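You operate a simulated robot arm through the tools that you are given. There is no shell and no other tool.

You are at the controls of a simulated robot arm. One attempt, no reset.

## Task
Run the old sample out of the clarity tube, then flush it with the water cup.
Fine: all of the water, cup back; hold the blue button till the tube is empty each time. Set down upright: water cup.
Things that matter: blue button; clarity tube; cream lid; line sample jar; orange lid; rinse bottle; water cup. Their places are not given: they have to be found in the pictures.

The check looks at the end state, three seconds after you hand in, the way a careful person would. Anything else that was tipped, shoved, dropped, spilled or broken makes it a failure.

## Robot
A 6-joint arm with a three-finger gripper, fixed in place. Base frame: the origin is at the foot of the arm, x ahead of it, y to its left, z up. Units: mm, degrees, N and s.
Its first joint turns from -166.0 to 166.0 degrees. Payload 4.89 kg.
The TCP is the grasp point between the finger pads, 30 mm short of the fingertips. In the tool frame z runs along the fingers and y along their closing line. The gripper opens to 164 mm. The gripper's body begins 125 mm behind the TCP.
Orientation is told as [roll, pitch, yaw] about the base's x, y, z axes, in that order, counted from this pose: with the fingers straight down and closing along the base's y, the tool's x points along the base's -x, its y along +y and its z along -z.

## Interface
- The arm moves only by the tool drive_tool. Its argument "series" is one flat list of numbers, 6 for each row, row after row: the shift along the tool's x, y, z in m, then the turn, a rotation vector about the tool's x, y, z in degrees. In form: [x, y, z, ax, ay, az, x, y, z, ax, ay, az, ...]. A call has 1 to 20 rows; each row shifts and turns the commanded pose from where the row before left it, along the tool's axes as they then stand. "grip" is the finger opening in m, from 0 to 0.164, set as the call begins (left out, the last holds). Rows are played at 5 a second. More than 50 mm and 8.6 degrees between two rows, or a gripper value outside its range, and nothing of the call is played. A pose out of reach is approached as far as the arm can. The call stops where the force on the tool passes 40 N (or 10 N more than at its start, if that is more) or the arm is blocked; 0.2 s more then pass. The fingers move at their own pace (about 108 mm/s each) and stop on an object; they squeeze with about 34 N. The grip force told is the motor's: it shows also when the fingers shut on nothing. Time passes only in rows, and 0.2 s behind the last, so rows that do not move let the fingers close. It gives the time, the measured TCP pose, the force on the tool (base axes), the opening and the grip force at its end, in the units of the frame above (readings bear some noise), with the torque about the TCP (base axes, N m) and any sound that the robot's microphone picked up, and new pictures: "pictures" is both (left out), scene, wrist or none.
- Cameras (640 x 400 px; columns grow to the right, rows downward): "scene" is fixed at [219.5, 500.2, 1637.9]; the picture's right is [-0.40, -0.92, 0.00], its down [-0.56, 0.25, -0.79] and it looks along [0.72, -0.32, -0.61] (base axes); focal length 352 px, centre (320, 200). "wrist" rides on the gripper at [76, -2, -152] in the tool frame; the picture's right is [0.02, 1.00, 0.00], its down [-0.88, 0.02, -0.47] and it looks along [-0.47, 0.01, 0.88] (tool axes); focal length 247 px, centre (320, 200).
- raise_lower(by): slides the trunk up (or, below 0, down) by that many mm; the arm rides with it, the base frame stays. It gives what a move gives, with no picture.
- measure_at(camera, pixels): for up to 12 pixels [column, row] of the newest picture of that camera ("zoom" is the newest enlarged one), the place [x, y, z] in the base frame of the surface seen there, good to about 3 mm. No time passes.
- enlarge(camera, box): a new picture of the part [left, top, right, bottom] of that camera's present view, enlarged. No time passes.
- sign_off(): hands the job in; it is judged then, once.

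Open the gripper and draw the arm clear of the work before you hand the job in, unless the task says otherwise.

The tools are called after "Request:" as a command line: name --argument value ..., lists and objects as JSON in quotes. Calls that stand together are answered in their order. drive_tool: Moves the arm, as the interface text tells. Its arguments: {"type":"object","properties":{"series":{"type":"array","items":{"type":"number"}},"grip":{"type":"number"},"pictures":{"type":"string","enum":["both","scene","wrist","none"]}},"required":["series"]} The other tools are called the same way: raise_lower (by) slides the trunk up or down; measure_at (camera, pixels) gives the place of the surface under pixels of a picture; enlarge (camera, box) takes an enlarged picture of a part of a camera's view; sign_off () hands the job in.

At the start:

```text
t: 0.0
position: [559.7, 115.7, 1302.2]
ee_rot: [-0.1, 0.0, 0.0]
force: [-0.5, 0.4, 0.8]
moment: [-0.04, 0.03, -0.02]
width: 164.0
gripper_force: 0.0
trunk travel left (down, up): [-175.0, 215.0]
```

scene: 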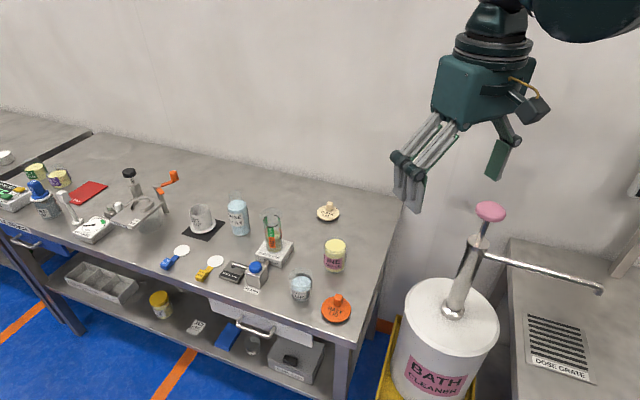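
wrist: 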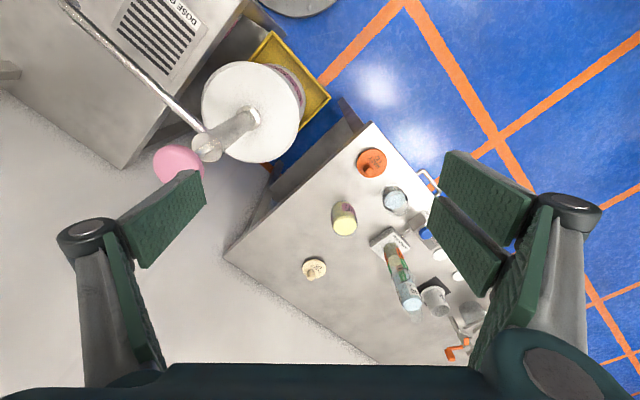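

The scene shows a bench with a tube on a stand near (273,235), a blue-topped thing at (257,270), a water cup at (301,287), and lids at (328,211) and (336,308). I enlarge the region to look closer.

Request:
enlarge --camera "scene" --box '[180, 180, 380, 330]'

Request:
enlarge --camera "wrist" --box '[280, 120, 520, 370]'

```text
2.67 times, centred on (280, 255) of scene
```

zoom: 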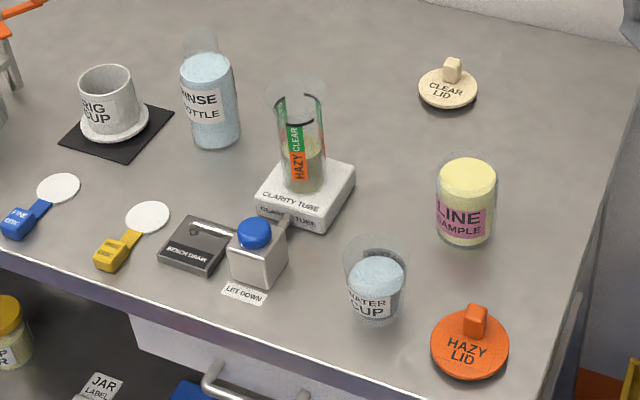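

```text
1.60 times, centred on (400, 245) of wrist
```

zoom: 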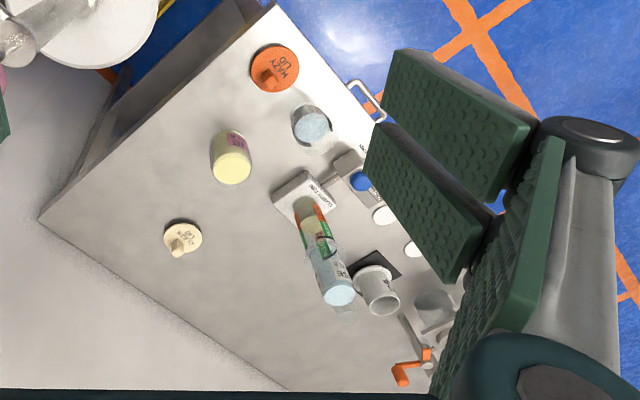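

The clarity tube still holds old sample; the blue button sits on the "LET DOWN" valve block and the water cup is at (375,290) in the scene zoom. I zoom tighter on tube, button and cup for measuring.

Request:
enlarge --camera "scene" --box '[230, 200, 330, 310]'

```text
3.64 times, centred on (280, 255) of scene
```

zoom: 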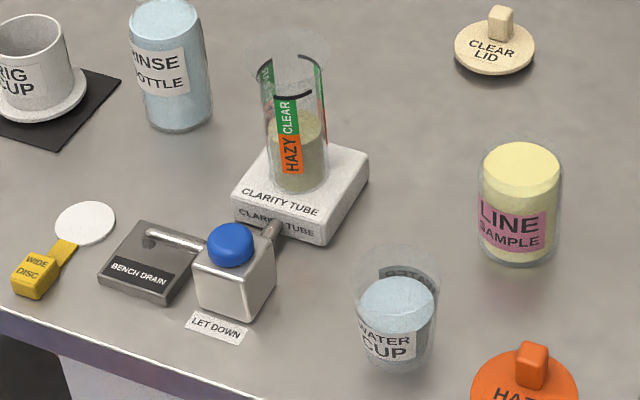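

Now I measure key points in this zoom: button top (230,238), valve block, tube rim and liquid, cup rim and bottom, bench surface, drain.

Request:
measure_at --camera "zoom" --pixels '[[230, 238], [228, 232], [225, 285], [262, 275], [297, 130], [260, 60], [325, 60], [250, 180], [310, 220], [395, 300], [385, 345], [150, 250]]'

Request:
measure_at --camera "zoom" --pixels '[[354, 275], [440, 280], [400, 244], [398, 370], [360, 345], [432, 350], [290, 30], [289, 85], [300, 190], [340, 320], [450, 330], [400, 390]]'

Request:
measure_at --camera "zoom" --pixels '[[520, 160], [520, 230], [167, 20], [180, 120], [500, 20], [532, 360], [280, 350], [215, 330], [420, 150], [105, 270], [190, 290], [365, 165]]'

```text
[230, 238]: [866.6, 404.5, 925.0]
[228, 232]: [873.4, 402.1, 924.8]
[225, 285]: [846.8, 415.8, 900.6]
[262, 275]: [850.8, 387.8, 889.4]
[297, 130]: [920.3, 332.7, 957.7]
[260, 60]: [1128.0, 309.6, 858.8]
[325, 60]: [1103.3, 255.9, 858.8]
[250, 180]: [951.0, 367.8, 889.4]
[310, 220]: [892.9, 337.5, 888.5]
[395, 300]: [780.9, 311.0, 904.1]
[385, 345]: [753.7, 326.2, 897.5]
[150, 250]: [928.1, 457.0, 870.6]
```

```text
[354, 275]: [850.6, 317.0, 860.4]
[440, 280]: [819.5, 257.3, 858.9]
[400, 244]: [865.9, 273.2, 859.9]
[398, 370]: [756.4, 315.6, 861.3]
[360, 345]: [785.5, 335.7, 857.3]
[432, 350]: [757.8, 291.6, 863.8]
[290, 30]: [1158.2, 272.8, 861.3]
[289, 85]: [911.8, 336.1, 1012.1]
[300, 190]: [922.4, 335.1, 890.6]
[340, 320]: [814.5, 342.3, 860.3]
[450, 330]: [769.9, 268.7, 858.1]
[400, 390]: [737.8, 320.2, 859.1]
```

```text
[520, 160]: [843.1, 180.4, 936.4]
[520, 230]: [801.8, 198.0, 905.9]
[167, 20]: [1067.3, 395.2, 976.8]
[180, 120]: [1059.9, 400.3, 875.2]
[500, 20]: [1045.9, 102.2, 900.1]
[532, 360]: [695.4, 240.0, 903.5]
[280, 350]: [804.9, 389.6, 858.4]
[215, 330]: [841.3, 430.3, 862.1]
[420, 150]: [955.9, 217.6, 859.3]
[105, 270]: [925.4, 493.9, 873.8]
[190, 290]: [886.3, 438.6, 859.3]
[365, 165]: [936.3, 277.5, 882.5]
```

The bench top is at z≈859, the button top is about (868,402,925), the tube rim near z≈1040, and the cup is around (785,305). I move to a hover in front of the button with the gripper still high to see it all with the wrist camera.

Request:
drive_tool --series '[-0.02, 0.0264, 0.0122, 0, 0, 0, -0.02, 0.0264, 0.0122, 0, 0, 0, -0.02, 0.0264, 0.0122, 0, 0, 0, -0.02, 0.0264, 0.0122, 0, 0, 0, -0.02, 0.0264, 0.0122, 0, 0, 0, -0.02, 0.0264, 0.0122, 0, 0, 0, -0.02, 0.0264, 0.0122, 0, 0, 0, -0.02, 0.0264, 0.0122, 0, 0, 0, -0.02, 0.0264, 0.0122, 0, 0, 0, -0.02, 0.0264, 0.0122, 0, 0, 0]'

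```text
t: 2.2
position: [758.4, 379.5, 1180.4]
ee_rot: [0.0, 0.1, 0.0]
force: [-0.7, -1.5, 1.4]
moment: [0.18, -0.15, 0.0]
width: 164.1
gripper_force: 0.0
trunk travel left (down, up): [-175.0, 215.0]
```

scene: 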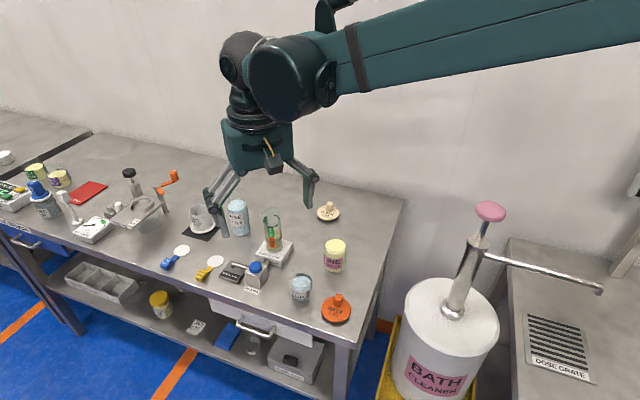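
wrist: 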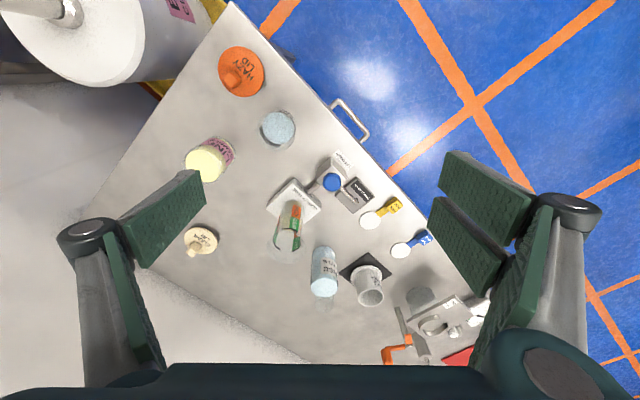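

The wrist view now shows the tube at (290,220), the blue button at (332,182) and the cup at (278,128). I enlarge this area to measure more accurately.

Request:
enlarge --camera "wrist" --box '[240, 100, 400, 260]'

```text
2.50 times, centred on (320, 180) of wrist
```

zoom: 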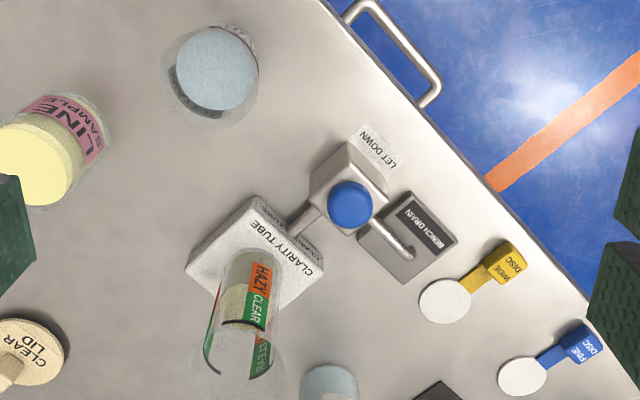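

Request:
measure_at --camera "zoom" --pixels '[[350, 203], [350, 220], [330, 203], [370, 203], [350, 185], [335, 180], [245, 295], [250, 272], [225, 300], [216, 68], [177, 68], [256, 72]]'

Request:
measure_at --camera "zoom" --pixels '[[216, 30], [215, 105], [262, 310], [205, 330], [268, 345], [240, 375], [190, 270], [260, 200], [320, 265], [410, 250], [405, 245], [268, 285]]'

```text
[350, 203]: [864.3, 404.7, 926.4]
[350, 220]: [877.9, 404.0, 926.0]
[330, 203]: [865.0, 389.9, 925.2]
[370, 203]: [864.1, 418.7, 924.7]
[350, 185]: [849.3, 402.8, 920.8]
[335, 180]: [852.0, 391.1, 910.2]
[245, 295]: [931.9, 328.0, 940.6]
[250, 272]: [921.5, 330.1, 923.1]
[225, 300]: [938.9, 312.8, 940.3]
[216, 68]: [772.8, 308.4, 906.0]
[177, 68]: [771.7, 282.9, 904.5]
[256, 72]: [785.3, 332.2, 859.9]
```

```text
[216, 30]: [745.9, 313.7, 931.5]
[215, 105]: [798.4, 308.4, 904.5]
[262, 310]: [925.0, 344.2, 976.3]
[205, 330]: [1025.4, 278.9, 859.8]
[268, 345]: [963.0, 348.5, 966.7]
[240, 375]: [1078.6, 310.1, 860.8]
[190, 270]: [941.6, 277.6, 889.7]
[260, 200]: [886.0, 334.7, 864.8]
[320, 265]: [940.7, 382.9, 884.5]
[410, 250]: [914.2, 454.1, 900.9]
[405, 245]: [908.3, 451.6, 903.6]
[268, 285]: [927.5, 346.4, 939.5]
```

The button centre is about (865,404) with its top at z≈926, and the tube axis is about (938,330). I close the fingers and move above the button with the fingertips at about z 970.

Request:
drive_tool --series '[-0.01777, 0.00408, 0.02, 0, 0, 0, -0.01777, 0.00408, 0.02, 0, 0, 0, -0.01777, 0.00408, 0.02, 0, 0, 0, -0.01777, 0.00408, 0.03, 0, 0, 0, -0.01777, 0.00408, 0.03, 0, 0, 0, -0.01777, 0.00408, 0.03, 0, 0, 0, 0, 0, 0.03, 0, 0, 0, 0, 0, 0, 0, 0, 0]' --grip 0

```text
t: 4.0
position: [866.7, 402.7, 1002.5]
ee_rot: [0.0, 0.1, -0.1]
force: [0.8, -0.9, -0.2]
moment: [-0.06, 0.09, 0.03]
width: 0.0
gripper_force: 34.0
trunk travel left (down, up): [-175.0, 215.0]
```

scene: 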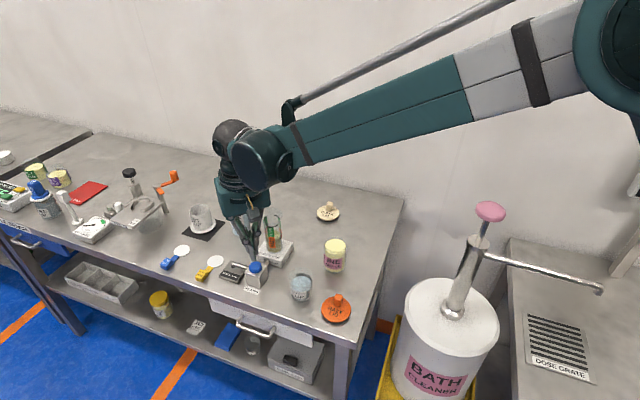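
wrist: 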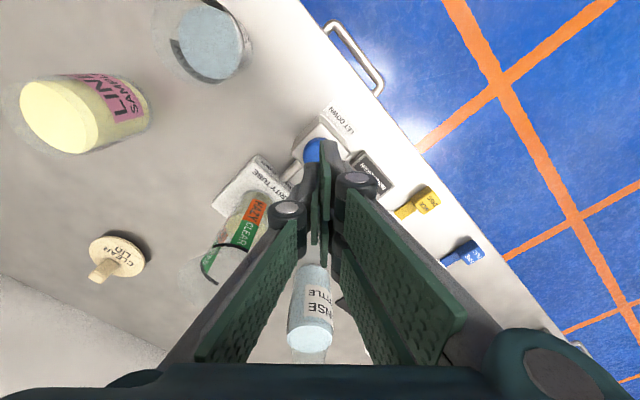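

The closed fingers are above the button near (313,150) in the wrist view, and the tube is next to the left knuckle. I zoom to check clearance.

Request:
enlarge --camera "scene" --box '[210, 180, 320, 300]'

Request:
enlarge --camera "wrist" --box '[200, 90, 440, 300]'

```text
3.33 times, centred on (265, 240) of scene
```

zoom: 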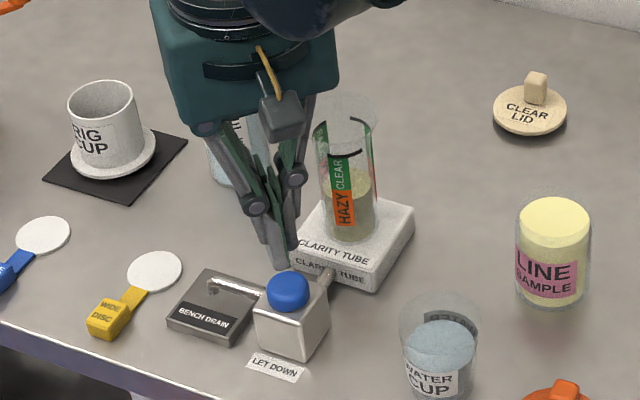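

```text
1.90 times, centred on (320, 195) of wrist
```

zoom: 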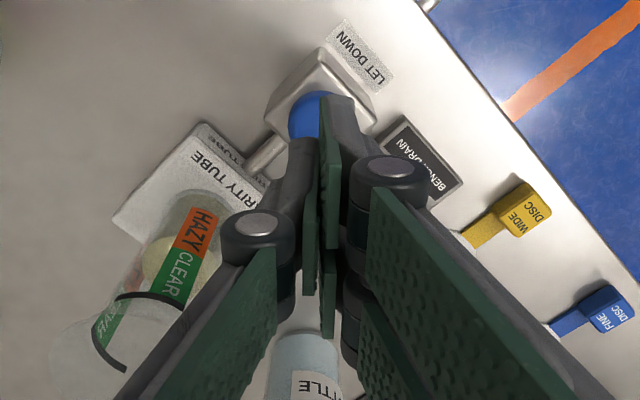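

I measure the fingertip locations in the scene picture to confirm they are over the button.

Request:
enlarge --camera "scene" --box '[235, 225, 285, 285]'

```text
6.67 times, centred on (260, 255) of scene
```

zoom: 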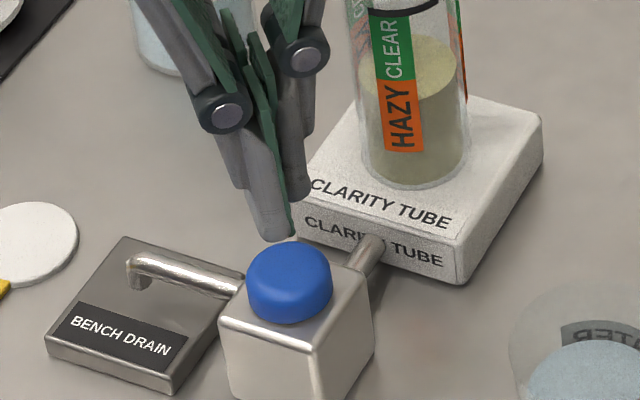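

Request:
measure_at --camera "zoom" --pixels '[[278, 225], [265, 200], [300, 185], [290, 225], [290, 262], [270, 262], [310, 262], [290, 248], [290, 275], [250, 180], [230, 110], [306, 57]]'

```text
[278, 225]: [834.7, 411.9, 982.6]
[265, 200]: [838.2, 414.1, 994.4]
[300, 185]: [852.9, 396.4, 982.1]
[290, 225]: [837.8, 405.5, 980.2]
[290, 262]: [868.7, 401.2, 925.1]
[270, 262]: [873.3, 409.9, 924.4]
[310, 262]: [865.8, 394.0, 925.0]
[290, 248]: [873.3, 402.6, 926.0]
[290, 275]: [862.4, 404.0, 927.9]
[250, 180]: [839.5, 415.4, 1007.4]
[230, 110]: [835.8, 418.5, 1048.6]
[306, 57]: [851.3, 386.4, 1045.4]
```

The fingertips are over the button with the middle finger on the -y side, so I shift 4 mm toward +y and lower to just above the button top.

Request:
drive_tool --series '[0, 0.004, 0.02, 0, 0, 0, 0, 0, 0.02, 0, 0, 0, 0, 0, 0.003, 0, 0, 0]' --pictures "scene"

Request:
enlarge --camera "scene" --box '[235, 205, 295, 285]'

```text
t: 4.8
position: [866.0, 408.4, 957.5]
ee_rot: [0.1, 0.0, 0.0]
force: [-0.2, -0.5, -0.1]
moment: [0.0, 0.03, -0.01]
width: 0.0
gripper_force: 33.7
trunk travel left (down, up): [-175.0, 215.0]
```

scene: 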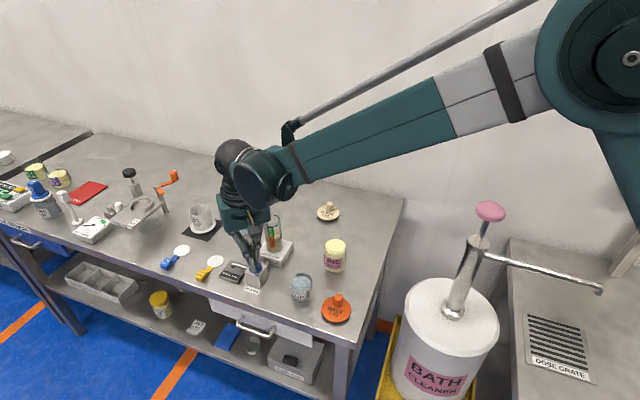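

```text
5.00 times, centred on (265, 245) of scene
```

zoom: 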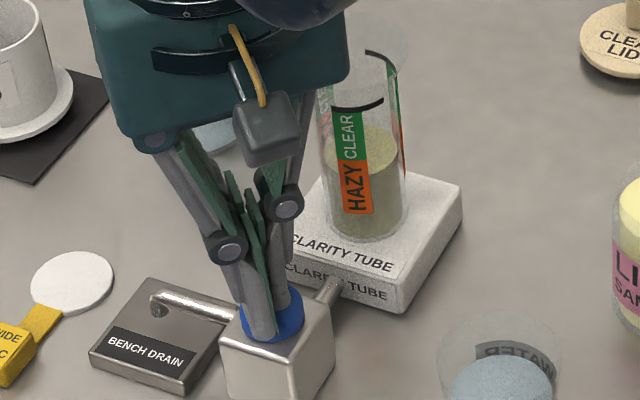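

The fingertips sit just on the button top with no load yet. I press down 4 mm in small steps and read the force.

Request:
drive_tool --series '[0, 0, 0.001, 0, 0, 0, 0, 0, 0.001, 0, 0, 0, 0, 0, 0.001, 0, 0, 0, 0, 0, 0.001, 0, 0, 0]' --pictures "none"

```text
t: 5.8
position: [868.7, 407.8, 953.9]
ee_rot: [0.1, 0.1, 0.1]
force: [0.6, -0.3, 0.2]
moment: [-0.02, 0.0, 0.01]
width: 0.0
gripper_force: 33.6
trunk travel left (down, up): [-175.0, 215.0]
```

Still no force at TCP z 954; I go a further 4 mm in 1 mm steps.

Request:
drive_tool --series '[0, 0, 0.001, 0, 0, 0, 0, 0, 0.001, 0, 0, 0, 0, 0, 0.001, 0, 0, 0, 0, 0, 0.001, 0, 0, 0]' --pictures "none"

Request:
enlarge --camera "scene" --box '[235, 205, 295, 285]'

```text
t: 6.8
position: [867.4, 407.7, 950.4]
ee_rot: [0.1, -0.1, 0.0]
force: [0.3, 0.7, 1.8]
moment: [0.02, -0.05, 0.0]
width: 6.1
gripper_force: 45.2
trunk travel left (down, up): [-175.0, 215.0]
```

```text
5.00 times, centred on (265, 245) of scene
```

zoom: 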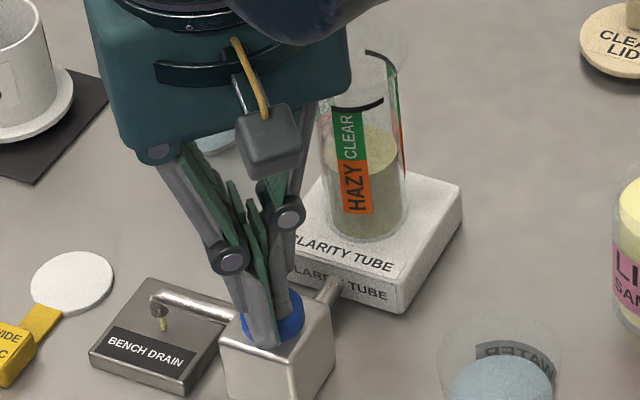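

A drop is now leaving the spout at zoom (163,322), so the valve is opening, though the fingers spread to 6 mm. I press 1 mm more and hold, watching.

Request:
drive_tool --series '[0, 0, 0.001, 0, 0, 0, 0, 0, 0.0, 0, 0, 0, 0, 0, 0.0, 0, 0, 0]' --pictures "none"

Request:
enlarge --camera "scene" --box '[235, 205, 295, 285]'

```text
t: 7.6
position: [867.8, 407.4, 948.8]
ee_rot: [0.1, 0.0, 0.0]
force: [0.3, -0.6, 1.2]
moment: [-0.01, 0.0, -0.04]
width: 6.0
gripper_force: 45.2
trunk travel left (down, up): [-175.0, 215.0]
```

```text
5.00 times, centred on (265, 245) of scene
```

zoom: 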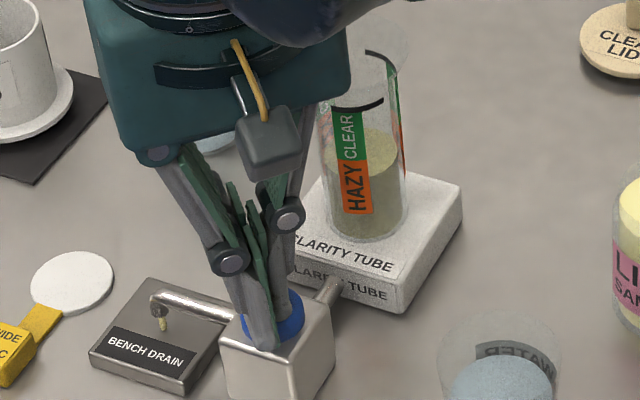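

A thin stream runs from the spout; force is steady at ~1–2 N. I hold in place for 4 s and check the tube level.

Request:
drive_tool --series '[0, 0, 0, 0, 0, 0, 0, 0, 0, 0, 0, 0, 0, 0, 0, 0, 0, 0, 0, 0, 0, 0, 0, 0, 0, 0, 0, 0, 0, 0, 0, 0, 0, 0, 0, 0, 0, 0, 0, 0, 0, 0, 0, 0, 0, 0, 0, 0, 0, 0, 0, 0, 0, 0, 0, 0, 0, 0, 0, 0, 0, 0, 0, 0, 0, 0, 0, 0, 0, 0, 0, 0, 0, 0, 0, 0, 0, 0, 0, 0, 0, 0, 0, 0, 0, 0, 0, 0, 0, 0, 0, 0, 0, 0, 0, 0, 0, 0, 0, 0, 0, 0, 0, 0, 0, 0, 0, 0, 0, 0, 0, 0, 0, 0, 0, 0, 0, 0, 0, 0]' --pictures "none"

Request:
enlarge --camera "scene" --box '[235, 205, 295, 285]'

```text
t: 11.8
position: [868.0, 407.6, 949.9]
ee_rot: [0.0, 0.0, 0.0]
force: [-0.4, 0.4, 1.8]
moment: [-0.01, -0.02, -0.03]
width: 6.1
gripper_force: 44.9
trunk travel left (down, up): [-175.0, 215.0]
```

```text
5.00 times, centred on (265, 245) of scene
```

zoom: 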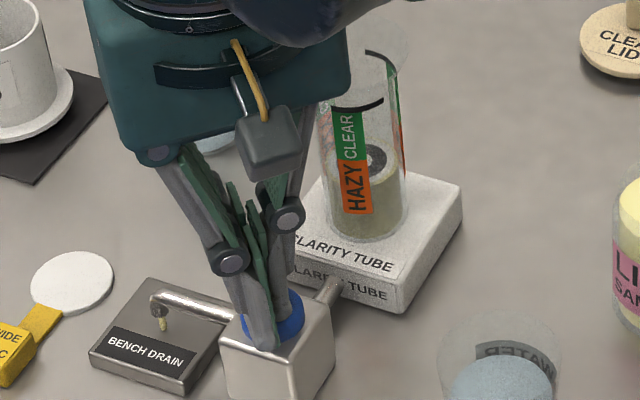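

The level dropped visibly (surface now near zoom y≈160) and a black-and-white mark shows at (375,157). I keep holding for another 8 s.

Request:
drive_tool --series '[0, 0, 0, 0, 0, 0, 0, 0, 0, 0, 0, 0, 0, 0, 0, 0, 0, 0, 0, 0, 0, 0, 0, 0, 0, 0, 0, 0, 0, 0, 0, 0, 0, 0, 0, 0, 0, 0, 0, 0, 0, 0, 0, 0, 0, 0, 0, 0, 0, 0, 0, 0, 0, 0, 0, 0, 0, 0, 0, 0, 0, 0, 0, 0, 0, 0, 0, 0, 0, 0, 0, 0, 0, 0, 0, 0, 0, 0, 0, 0, 0, 0, 0, 0, 0, 0, 0, 0, 0, 0, 0, 0, 0, 0, 0, 0, 0, 0, 0, 0, 0, 0, 0, 0, 0, 0, 0, 0, 0, 0, 0, 0, 0, 0, 0, 0, 0, 0, 0, 0]' --pictures "none"

Request:
drive_tool --series '[0, 0, 0, 0, 0, 0, 0, 0, 0, 0, 0, 0, 0, 0, 0, 0, 0, 0, 0, 0, 0, 0, 0, 0, 0, 0, 0, 0, 0, 0, 0, 0, 0, 0, 0, 0, 0, 0, 0, 0, 0, 0, 0, 0, 0, 0, 0, 0, 0, 0, 0, 0, 0, 0, 0, 0, 0, 0, 0, 0, 0, 0, 0, 0, 0, 0, 0, 0, 0, 0, 0, 0, 0, 0, 0, 0, 0, 0, 0, 0, 0, 0, 0, 0, 0, 0, 0, 0, 0, 0, 0, 0, 0, 0, 0, 0, 0, 0, 0, 0, 0, 0, 0, 0, 0, 0, 0, 0, 0, 0, 0, 0, 0, 0, 0, 0, 0, 0, 0, 0]' --pictures "none"

Request:
enlarge --camera "scene" --box '[235, 205, 295, 285]'

```text
t: 16.0
position: [866.6, 407.9, 949.0]
ee_rot: [0.0, -0.1, 0.1]
force: [-0.2, 0.1, 1.5]
moment: [-0.01, -0.02, 0.0]
width: 6.0
gripper_force: 44.9
trunk travel left (down, up): [-175.0, 215.0]
```

```text
t: 20.2
position: [867.3, 407.0, 949.9]
ee_rot: [-0.1, -0.1, 0.1]
force: [0.3, -0.1, 0.8]
moment: [0.02, -0.01, 0.01]
width: 6.3
gripper_force: 44.9
trunk travel left (down, up): [-175.0, 215.0]
```

```text
5.00 times, centred on (265, 245) of scene
```

zoom: 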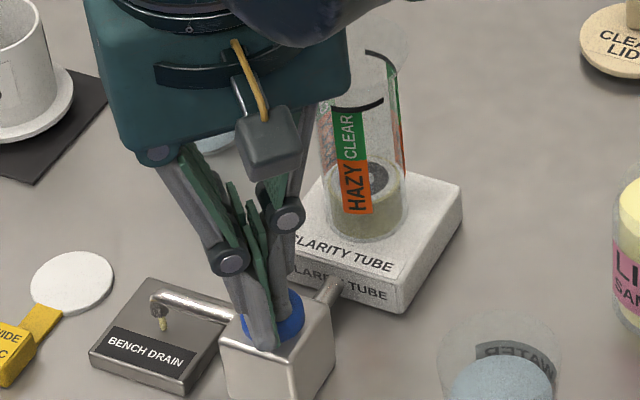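

The level keeps falling (surface near zoom y≈178) with the spout still dripping. I keep holding for another 12 s.

Request:
drive_tool --series '[0, 0, 0, 0, 0, 0, 0, 0, 0, 0, 0, 0, 0, 0, 0, 0, 0, 0, 0, 0, 0, 0, 0, 0, 0, 0, 0, 0, 0, 0, 0, 0, 0, 0, 0, 0, 0, 0, 0, 0, 0, 0, 0, 0, 0, 0, 0, 0, 0, 0, 0, 0, 0, 0, 0, 0, 0, 0, 0, 0, 0, 0, 0, 0, 0, 0, 0, 0, 0, 0, 0, 0, 0, 0, 0, 0, 0, 0, 0, 0, 0, 0, 0, 0, 0, 0, 0, 0, 0, 0, 0, 0, 0, 0, 0, 0, 0, 0, 0, 0, 0, 0, 0, 0, 0, 0, 0, 0, 0, 0, 0, 0, 0, 0, 0, 0, 0, 0, 0, 0]' --pictures "none"

Request:
drive_tool --series '[0, 0, 0, 0, 0, 0, 0, 0, 0, 0, 0, 0, 0, 0, 0, 0, 0, 0, 0, 0, 0, 0, 0, 0, 0, 0, 0, 0, 0, 0, 0, 0, 0, 0, 0, 0, 0, 0, 0, 0, 0, 0, 0, 0, 0, 0, 0, 0, 0, 0, 0, 0, 0, 0, 0, 0, 0, 0, 0, 0, 0, 0, 0, 0, 0, 0, 0, 0, 0, 0, 0, 0, 0, 0, 0, 0, 0, 0, 0, 0, 0, 0, 0, 0, 0, 0, 0, 0, 0, 0, 0, 0, 0, 0, 0, 0, 0, 0, 0, 0, 0, 0, 0, 0, 0, 0, 0, 0, 0, 0, 0, 0, 0, 0, 0, 0, 0, 0, 0, 0]' --pictures "none"

Request:
drive_tool --series '[0, 0, 0, 0, 0, 0, 0, 0, 0, 0, 0, 0, 0, 0, 0, 0, 0, 0, 0, 0, 0, 0, 0, 0, 0, 0, 0, 0, 0, 0, 0, 0, 0, 0, 0, 0, 0, 0, 0, 0, 0, 0, 0, 0, 0, 0, 0, 0, 0, 0, 0, 0, 0, 0, 0, 0, 0, 0, 0, 0, 0, 0, 0, 0, 0, 0, 0, 0, 0, 0, 0, 0, 0, 0, 0, 0, 0, 0, 0, 0, 0, 0, 0, 0, 0, 0, 0, 0, 0, 0, 0, 0, 0, 0, 0, 0, 0, 0, 0, 0, 0, 0, 0, 0, 0, 0, 0, 0, 0, 0, 0, 0, 0, 0, 0, 0, 0, 0, 0, 0]' --pictures "none"

Request:
enlarge --camera "scene" --box '[235, 205, 295, 285]'

```text
t: 24.4
position: [867.6, 408.0, 949.7]
ee_rot: [0.0, 0.0, 0.0]
force: [-0.2, -0.8, 0.5]
moment: [-0.02, 0.0, -0.03]
width: 6.1
gripper_force: 44.8
trunk travel left (down, up): [-175.0, 215.0]
```

```text
t: 28.6
position: [867.1, 407.7, 948.5]
ee_rot: [0.0, 0.1, 0.1]
force: [-0.6, -1.3, 1.8]
moment: [-0.02, 0.0, 0.0]
width: 6.1
gripper_force: 45.0
trunk travel left (down, up): [-175.0, 215.0]
```

```text
t: 32.8
position: [867.5, 408.0, 949.4]
ee_rot: [0.0, -0.1, 0.0]
force: [-0.2, -0.3, 2.4]
moment: [-0.03, -0.01, 0.02]
width: 5.9
gripper_force: 45.1
trunk travel left (down, up): [-175.0, 215.0]
```

```text
5.00 times, centred on (265, 245) of scene
```

zoom: 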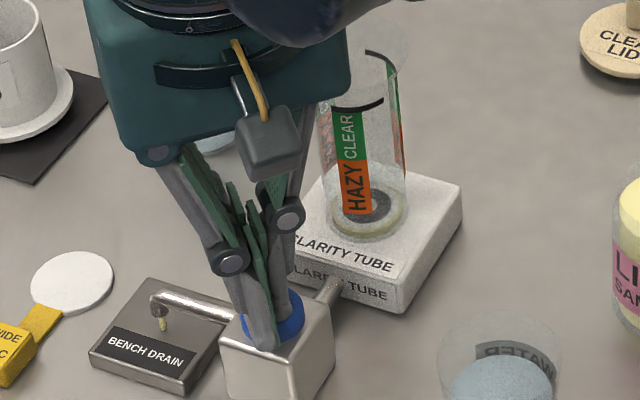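

Almost empty: only a thin layer remains at zoom (370,215). I hold another 8 s.

Request:
drive_tool --series '[0, 0, 0, 0, 0, 0, 0, 0, 0, 0, 0, 0, 0, 0, 0, 0, 0, 0, 0, 0, 0, 0, 0, 0, 0, 0, 0, 0, 0, 0, 0, 0, 0, 0, 0, 0, 0, 0, 0, 0, 0, 0, 0, 0, 0, 0, 0, 0, 0, 0, 0, 0, 0, 0, 0, 0, 0, 0, 0, 0, 0, 0, 0, 0, 0, 0, 0, 0, 0, 0, 0, 0, 0, 0, 0, 0, 0, 0, 0, 0, 0, 0, 0, 0, 0, 0, 0, 0, 0, 0, 0, 0, 0, 0, 0, 0, 0, 0, 0, 0, 0, 0, 0, 0, 0, 0, 0, 0, 0, 0, 0, 0, 0, 0, 0, 0, 0, 0, 0, 0]' --pictures "none"

Request:
drive_tool --series '[0, 0, 0, 0, 0, 0, 0, 0, 0, 0, 0, 0, 0, 0, 0, 0, 0, 0, 0, 0, 0, 0, 0, 0, 0, 0, 0, 0, 0, 0, 0, 0, 0, 0, 0, 0, 0, 0, 0, 0, 0, 0, 0, 0, 0, 0, 0, 0, 0, 0, 0, 0, 0, 0, 0, 0, 0, 0, 0, 0, 0, 0, 0, 0, 0, 0, 0, 0, 0, 0, 0, 0, 0, 0, 0, 0, 0, 0, 0, 0, 0, 0, 0, 0, 0, 0, 0, 0, 0, 0, 0, 0, 0, 0, 0, 0, 0, 0, 0, 0, 0, 0, 0, 0, 0, 0, 0, 0, 0, 0, 0, 0, 0, 0, 0, 0, 0, 0, 0, 0]' --pictures "none"

Request:
enlarge --camera "scene" --box '[245, 225, 295, 275]'

```text
t: 37.0
position: [868.8, 408.7, 948.6]
ee_rot: [-0.1, 0.1, 0.0]
force: [-0.9, -1.1, 2.8]
moment: [-0.02, -0.03, 0.0]
width: 6.0
gripper_force: 44.7
trunk travel left (down, up): [-175.0, 215.0]
```

```text
t: 41.2
position: [866.8, 407.9, 949.1]
ee_rot: [0.1, 0.0, 0.0]
force: [1.2, -0.7, 2.1]
moment: [-0.01, -0.01, 0.0]
width: 5.9
gripper_force: 45.3
trunk travel left (down, up): [-175.0, 215.0]
```

```text
8.00 times, centred on (270, 250) of scene
```

zoom: 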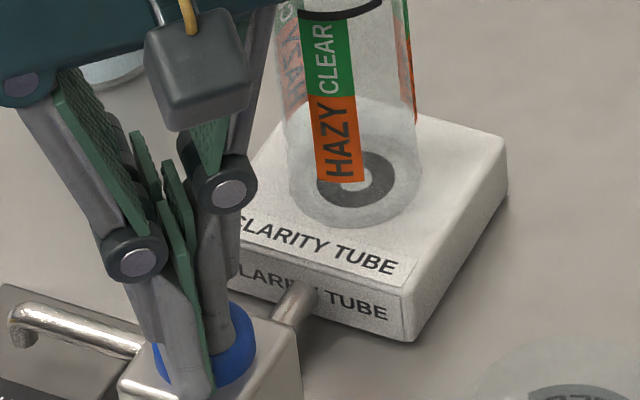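

The tube is empty now and the spout no longer drips. I hold 2 s more, then measure the disc at the tube's bottom (355,188) and its rim features.

Request:
measure_at --camera "zoom" --pixels '[[357, 188], [330, 190], [395, 178], [350, 210], [372, 160], [355, 222], [408, 185], [295, 190], [340, 15], [412, 30], [490, 150], [410, 325]]'

Request:
drive_tool --series '[0, 0, 0, 0, 0, 0, 0, 0, 0, 0, 0, 0, 0, 0, 0, 0, 0, 0, 0, 0, 0, 0, 0, 0, 0, 0, 0, 0, 0, 0, 0, 0, 0, 0, 0, 0, 0, 0, 0, 0, 0, 0, 0, 0, 0, 0, 0, 0, 0, 0, 0, 0, 0, 0, 0, 0, 0, 0, 0, 0]' --pictures "scene"

Request:
enlarge --camera "scene" --box '[235, 205, 295, 285]'

```text
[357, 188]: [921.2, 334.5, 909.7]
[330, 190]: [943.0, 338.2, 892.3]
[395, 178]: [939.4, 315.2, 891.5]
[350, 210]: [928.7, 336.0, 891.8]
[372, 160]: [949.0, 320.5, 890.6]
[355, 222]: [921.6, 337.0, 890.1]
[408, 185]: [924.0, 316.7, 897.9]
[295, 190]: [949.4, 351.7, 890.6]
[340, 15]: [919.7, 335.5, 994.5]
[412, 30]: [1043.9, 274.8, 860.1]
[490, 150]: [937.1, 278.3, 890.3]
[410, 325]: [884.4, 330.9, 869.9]
```

```text
t: 43.4
position: [868.2, 408.4, 949.3]
ee_rot: [0.0, 0.1, 0.1]
force: [-0.7, 0.4, 1.3]
moment: [0.0, 0.0, 0.0]
width: 5.9
gripper_force: 45.3
trunk travel left (down, up): [-175.0, 215.0]
```

scene: 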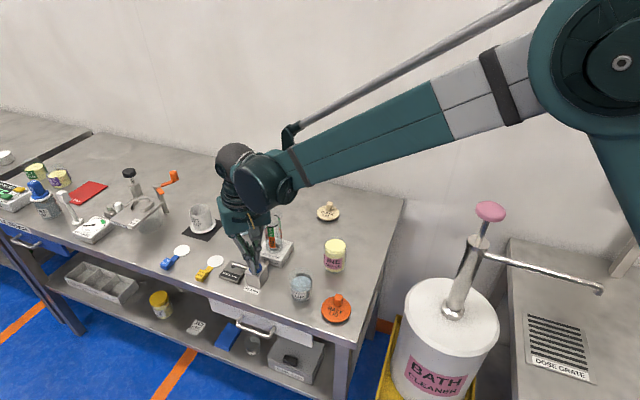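

```text
5.00 times, centred on (265, 245) of scene
```

zoom: 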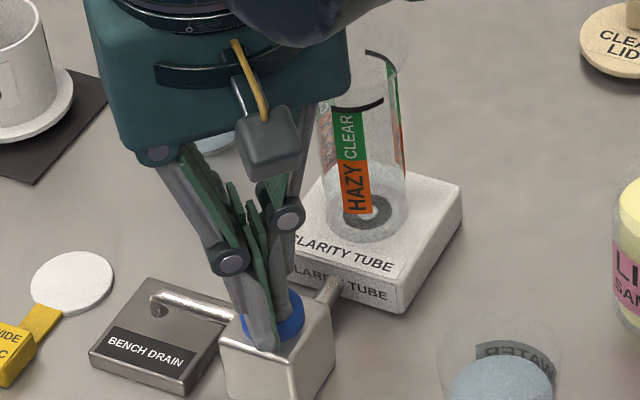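

The tube is empty and no drip is left at the spout, so I let go of the button: lift straight up 3 mm, then up to about z 1150.

Request:
drive_tool --series '[0, 0, -0.003, 0, 0, 0, 0, 0, -0.005, 0, 0, 0, 0, 0, -0.012, 0, 0, 0, 0, 0, -0.03, 0, 0, 0, 0, 0, -0.04, 0, 0, 0, 0, 0, -0.04, 0, 0, 0, 0, 0, -0.04, 0, 0, 0, 0, 0, -0.03, 0, 0, 0]'

Request:
enlarge --camera "scene" --box '[235, 205, 335, 305]'

```text
t: 45.2
position: [866.9, 408.0, 1149.9]
ee_rot: [0.0, 0.0, 0.0]
force: [0.6, 0.0, -0.6]
moment: [-0.02, 0.05, -0.01]
width: 0.3
gripper_force: 45.0
trunk travel left (down, up): [-175.0, 215.0]
```

scene: 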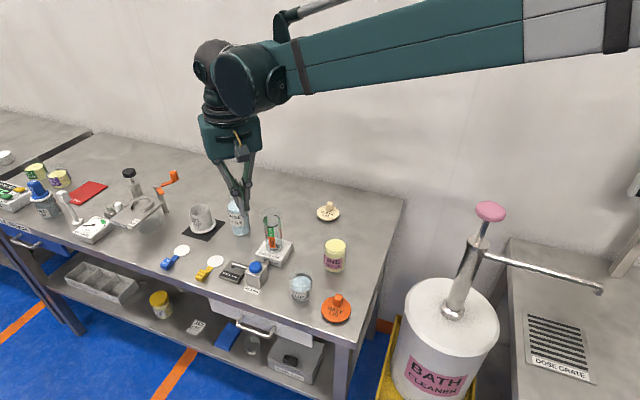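
wrist: 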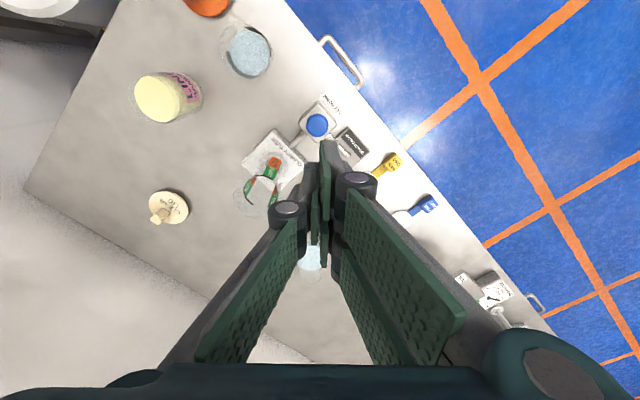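

```text
4.00 times, centred on (285, 255) of scene
```

zoom: 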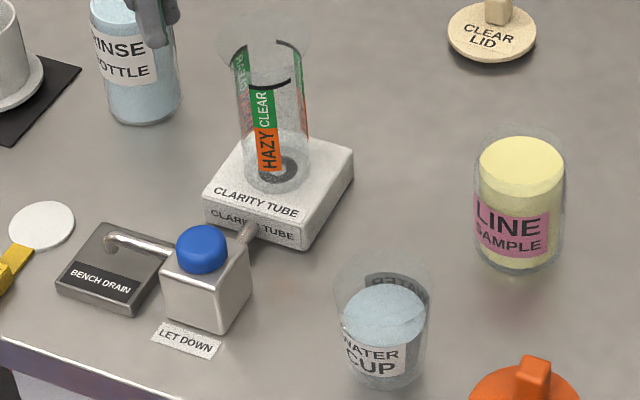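

The button is released and the tube empty. The tube's mouth looks flared near zoom (265,40); I zoom in on the mouth and the cup for geometry.

Request:
enlarge --camera "scene" --box '[255, 200, 295, 250]'

Request:
enlarge --camera "scene" --box '[282, 260, 322, 310]'

```text
8.00 times, centred on (275, 225) of scene
```

zoom: 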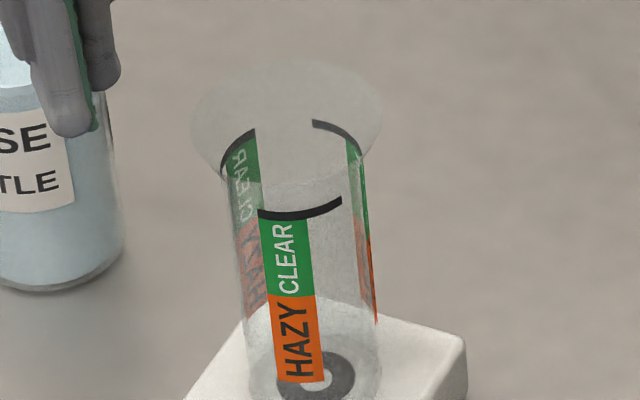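

```text
8.00 times, centred on (302, 285) of scene
```

zoom: 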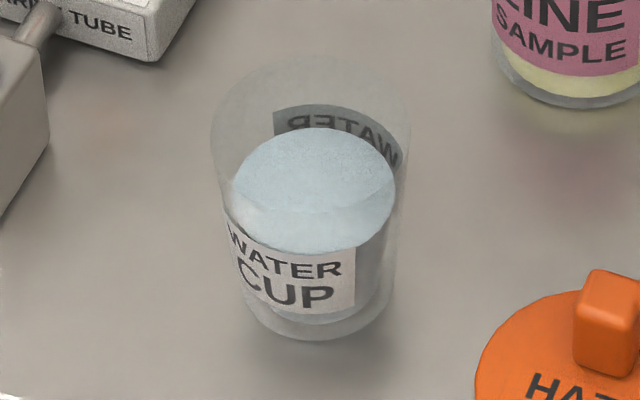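

The tube has a flared mouth (rim about z 1023, ~63 mm wide, axis ≈ (939,330)); the cup is a slightly tapered glass with rim z≈935, axis ≈ (777,307). I measure the bench edge and the orange lid to choose an approach direction for the cup.

Request:
measure_at --camera "scene" --pixels '[[300, 312], [300, 318], [300, 324], [270, 300], [270, 308], [330, 325], [340, 318], [322, 311], [338, 296], [350, 308], [258, 330], [200, 275]]'

Request:
measure_at --camera "wrist" --pixels '[[290, 15], [310, 40], [320, 60], [345, 75], [250, 50], [245, 75], [340, 45], [360, 85], [228, 50], [270, 50], [248, 28], [251, 196]]'

```text
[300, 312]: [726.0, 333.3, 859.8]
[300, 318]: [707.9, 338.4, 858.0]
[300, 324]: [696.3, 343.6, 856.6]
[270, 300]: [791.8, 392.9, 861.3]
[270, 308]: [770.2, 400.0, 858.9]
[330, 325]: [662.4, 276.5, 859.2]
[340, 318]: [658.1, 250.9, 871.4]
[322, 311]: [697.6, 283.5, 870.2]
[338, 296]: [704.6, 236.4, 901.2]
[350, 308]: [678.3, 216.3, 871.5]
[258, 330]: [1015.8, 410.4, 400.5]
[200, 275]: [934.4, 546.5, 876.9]
```

```text
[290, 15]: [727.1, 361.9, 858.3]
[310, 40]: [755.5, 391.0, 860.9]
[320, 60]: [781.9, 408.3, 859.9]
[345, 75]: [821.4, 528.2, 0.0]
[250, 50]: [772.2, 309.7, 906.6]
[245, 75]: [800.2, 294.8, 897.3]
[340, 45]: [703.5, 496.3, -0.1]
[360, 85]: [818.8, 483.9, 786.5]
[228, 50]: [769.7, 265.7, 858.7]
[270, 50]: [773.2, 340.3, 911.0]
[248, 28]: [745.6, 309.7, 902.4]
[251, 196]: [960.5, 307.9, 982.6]
```

The bench front edge runs about 78 mm from the cup, so I'll approach the cup level from the floor side (heading −45°), passing between the orange lid and the valve. I open to 90 mm, back off to about (697,408,1180), yaw 45° and pitch the tool 75° up to near horizontal.

Request:
drive_tool --series '[0.034, 0, -0.006, 0, 0, 0, 0.034, 0, -0.006, 0, 0, 0, 0.034, 0, -0.006, 0, 0, 0, 0.034, 0, -0.006, 0, 0, 0, 0.034, 0, -0.006, 0, 0, 0, 0, 0, 0, 0, 0, 7.5, 0, 0, 0, 0, 0, 7.5, 0, 0, 0, 0, 0, 7.5, 0, 0, 0, 0, 0, 7.5, 0, 0, 0, 0, 0, 7.5, 0, 0, 0, 0, 0, 7.5, 0, 0, 0, 0, -8.333, 0, 0, 0, 0, 0, -8.333, 0, 0, 0, 0, 0, -8.333, 0, 0, 0, 0, 0, -8.333, 0, 0, 0, 0, 0, -8.333, 0, 0, 0, 0, 0, -8.333, 0, 0, 0, 0, 0, -8.333, 0, 0, 0, 0, 0, -8.333, 0, 0, 0, 0, 0, -8.333, 0]' --grip 0.09

```text
t: 49.4
position: [697.3, 407.8, 1178.6]
ee_rot: [0.2, -75.0, -45.1]
force: [-0.2, -1.1, 0.9]
moment: [0.11, 0.07, 0.13]
width: 89.6
gripper_force: 0.2
trunk travel left (down, up): [-175.0, 215.0]
```

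scene: 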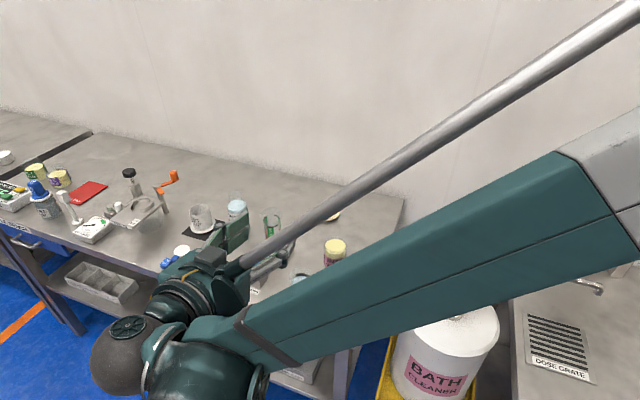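
wrist: 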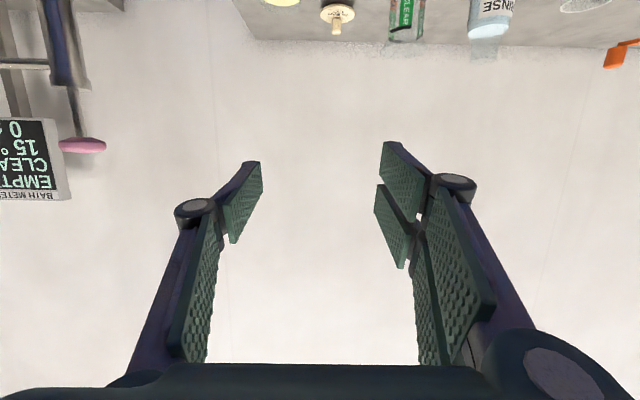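

The pose is as commanded (pitch −75, yaw −45), fingers open at 90 mm. I now lower to z≈908 about 140 mm in front of the cup, staying off the bench edge.

Request:
drive_tool --series '[0.03305, -0.00186, 0.00725, 0, 0, 0, 0.03305, -0.00186, 0.00725, 0, 0, 0, 0.03305, -0.00186, 0.00725, 0, 0, 0, 0.03305, -0.00186, 0.00725, 0, 0, 0, 0.03305, -0.00186, 0.00725, 0, 0, 0, 0.03305, -0.00186, 0.00725, 0, 0, 0, 0.03305, -0.00186, 0.00725, 0, 0, 0, 0.03305, -0.00186, 0.00725, 0, 0, 0]'

```text
t: 51.2
position: [676.2, 406.7, 908.1]
ee_rot: [0.1, -75.0, -45.1]
force: [-0.8, -0.3, 2.5]
moment: [0.1, 0.07, 0.16]
width: 89.9
gripper_force: 0.0
trunk travel left (down, up): [-175.0, 215.0]
```

scene: 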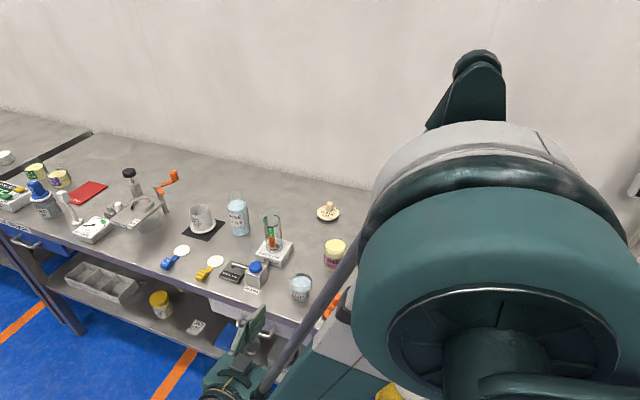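
wrist: 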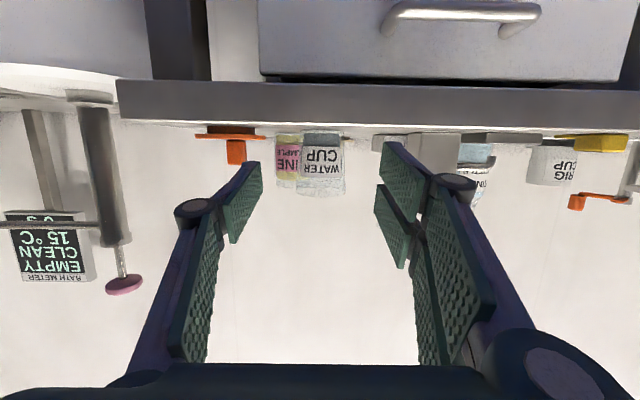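

The wrist view (upside-down) shows the cup at (322,160) centred between the fingers, with the orange lid to the side at (236,150). I zoom and measure the cup's front face to centre the approach.

Request:
enlarge --camera "wrist" --box '[220, 110, 420, 240]'

```text
3.08 times, centred on (320, 175) of wrist
```

zoom: 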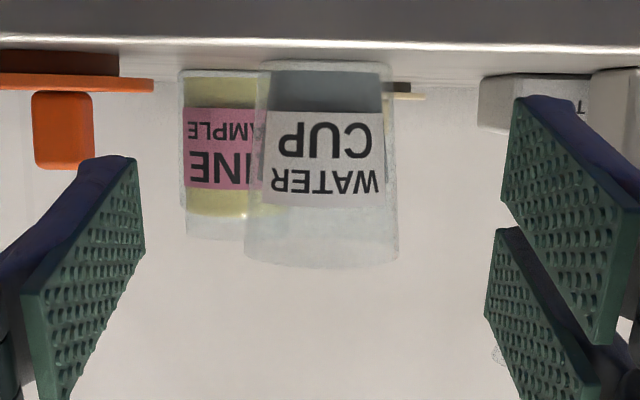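

Request:
measure_at --camera "zoom" --pixels '[[322, 150], [322, 195], [322, 120], [265, 150], [382, 150], [322, 85], [272, 195], [378, 195], [130, 220], [515, 160], [500, 300], [65, 130]]'

```text
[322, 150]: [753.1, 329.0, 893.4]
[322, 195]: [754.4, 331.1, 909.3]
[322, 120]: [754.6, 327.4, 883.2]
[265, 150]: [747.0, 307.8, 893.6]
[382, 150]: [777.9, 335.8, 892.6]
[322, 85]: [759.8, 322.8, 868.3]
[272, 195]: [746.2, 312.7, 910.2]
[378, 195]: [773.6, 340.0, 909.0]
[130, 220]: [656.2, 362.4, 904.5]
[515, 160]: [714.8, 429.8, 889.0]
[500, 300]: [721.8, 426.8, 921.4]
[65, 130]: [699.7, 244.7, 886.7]
```

The cup's front face puts its axis at about (775,309), within 1 mm of the gripper's centre line. I advance 110 mm straight ahead and then look.

Request:
drive_tool --series '[-0.00518, 0, 0.01932, 0, 0, 0, -0.00518, 0, 0.01932, 0, 0, 0, -0.00518, 0, 0.01932, 0, 0, 0, -0.00518, 0, 0.01932, 0, 0, 0, -0.00518, 0, 0.01932, 0, 0, 0, -0.00259, 0, 0.00966, 0, 0, 0]'

Request:
enlarge --camera "wrist" --box '[200, 80, 440, 280]'

```text
t: 52.6
position: [753.8, 327.5, 908.2]
ee_rot: [0.0, -75.0, -45.0]
force: [-0.1, 0.9, 0.1]
moment: [0.01, 0.01, 0.0]
width: 89.9
gripper_force: 0.0
trunk travel left (down, up): [-175.0, 215.0]
```

scene: 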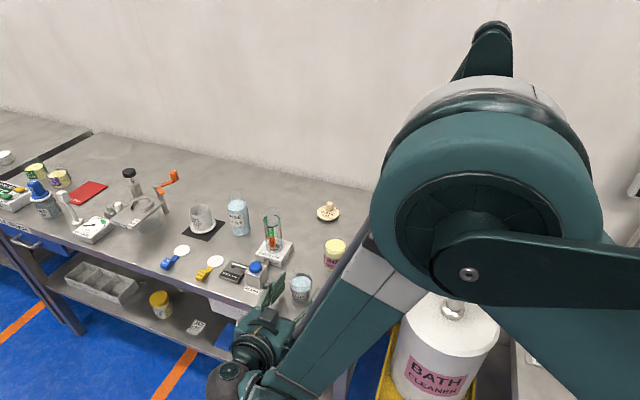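
wrist: 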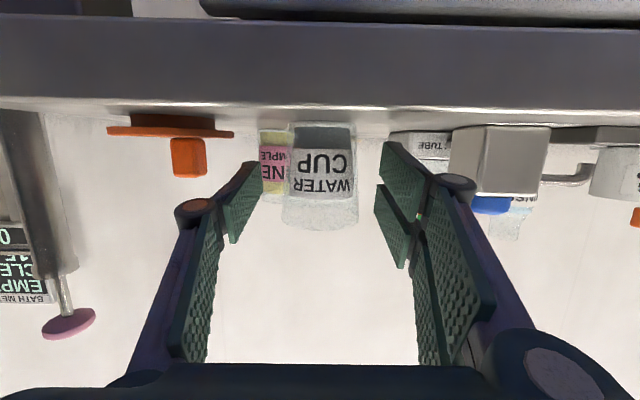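

```text
2.00 times, centred on (320, 180) of wrist
```

zoom: 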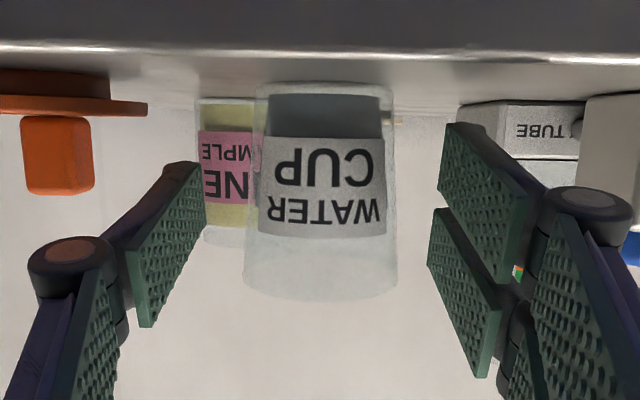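

The cup at zoom (322,190) is centred between the pads and nothing is touched. I advance the last 28 mm so the grasp point reaches the cup axis.

Request:
drive_tool --series '[-0.00259, 0.0005, 0.00966, 0, 0, 0, -0.00259, 0.0005, 0.00966, 0, 0, 0, -0.00207, 0, 0.00773, 0, 0, 0]'

Request:
enlarge --camera "wrist" --box '[200, 80, 440, 280]'

Request:
enlarge --camera "scene" --box '[240, 240, 340, 340]'

```text
t: 53.4
position: [776.1, 308.8, 908.8]
ee_rot: [0.0, -75.0, -45.0]
force: [-0.8, 0.1, -0.4]
moment: [0.0, 0.04, 0.01]
width: 90.1
gripper_force: 0.1
trunk travel left (down, up): [-175.0, 215.0]
```

scene: 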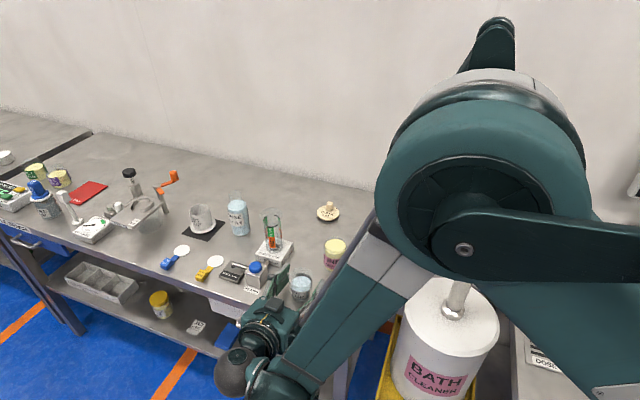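
wrist: 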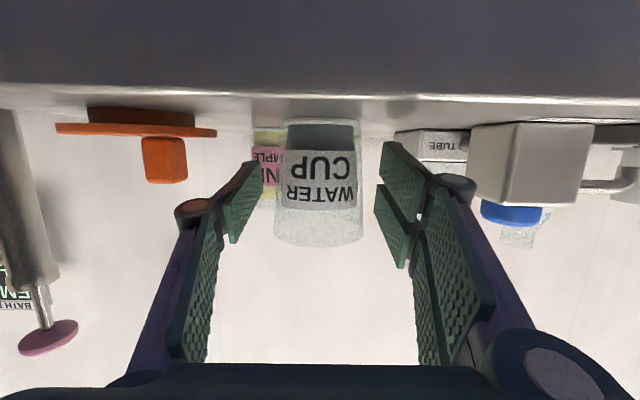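

```text
2.00 times, centred on (320, 180) of wrist
```

zoom: 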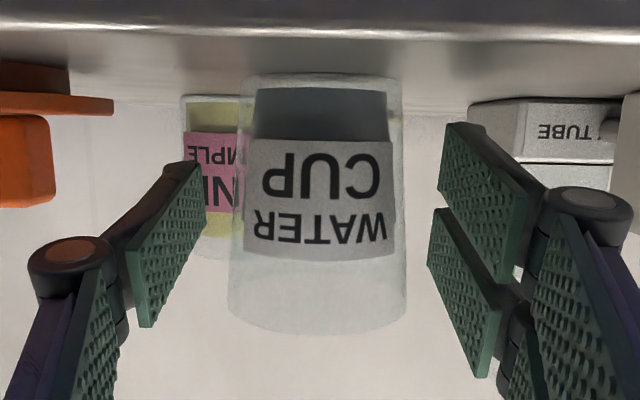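

```text
4.00 times, centred on (290, 290) of scene
```

zoom: 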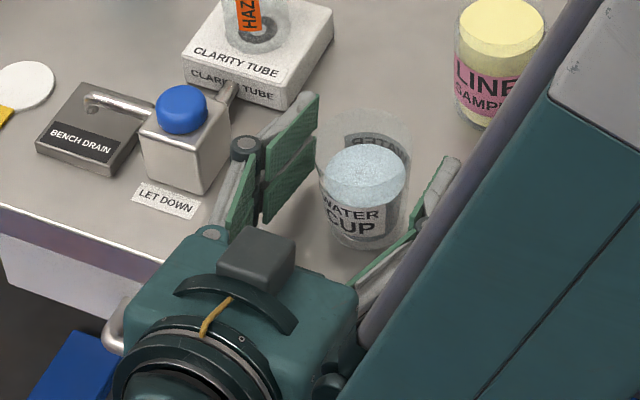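

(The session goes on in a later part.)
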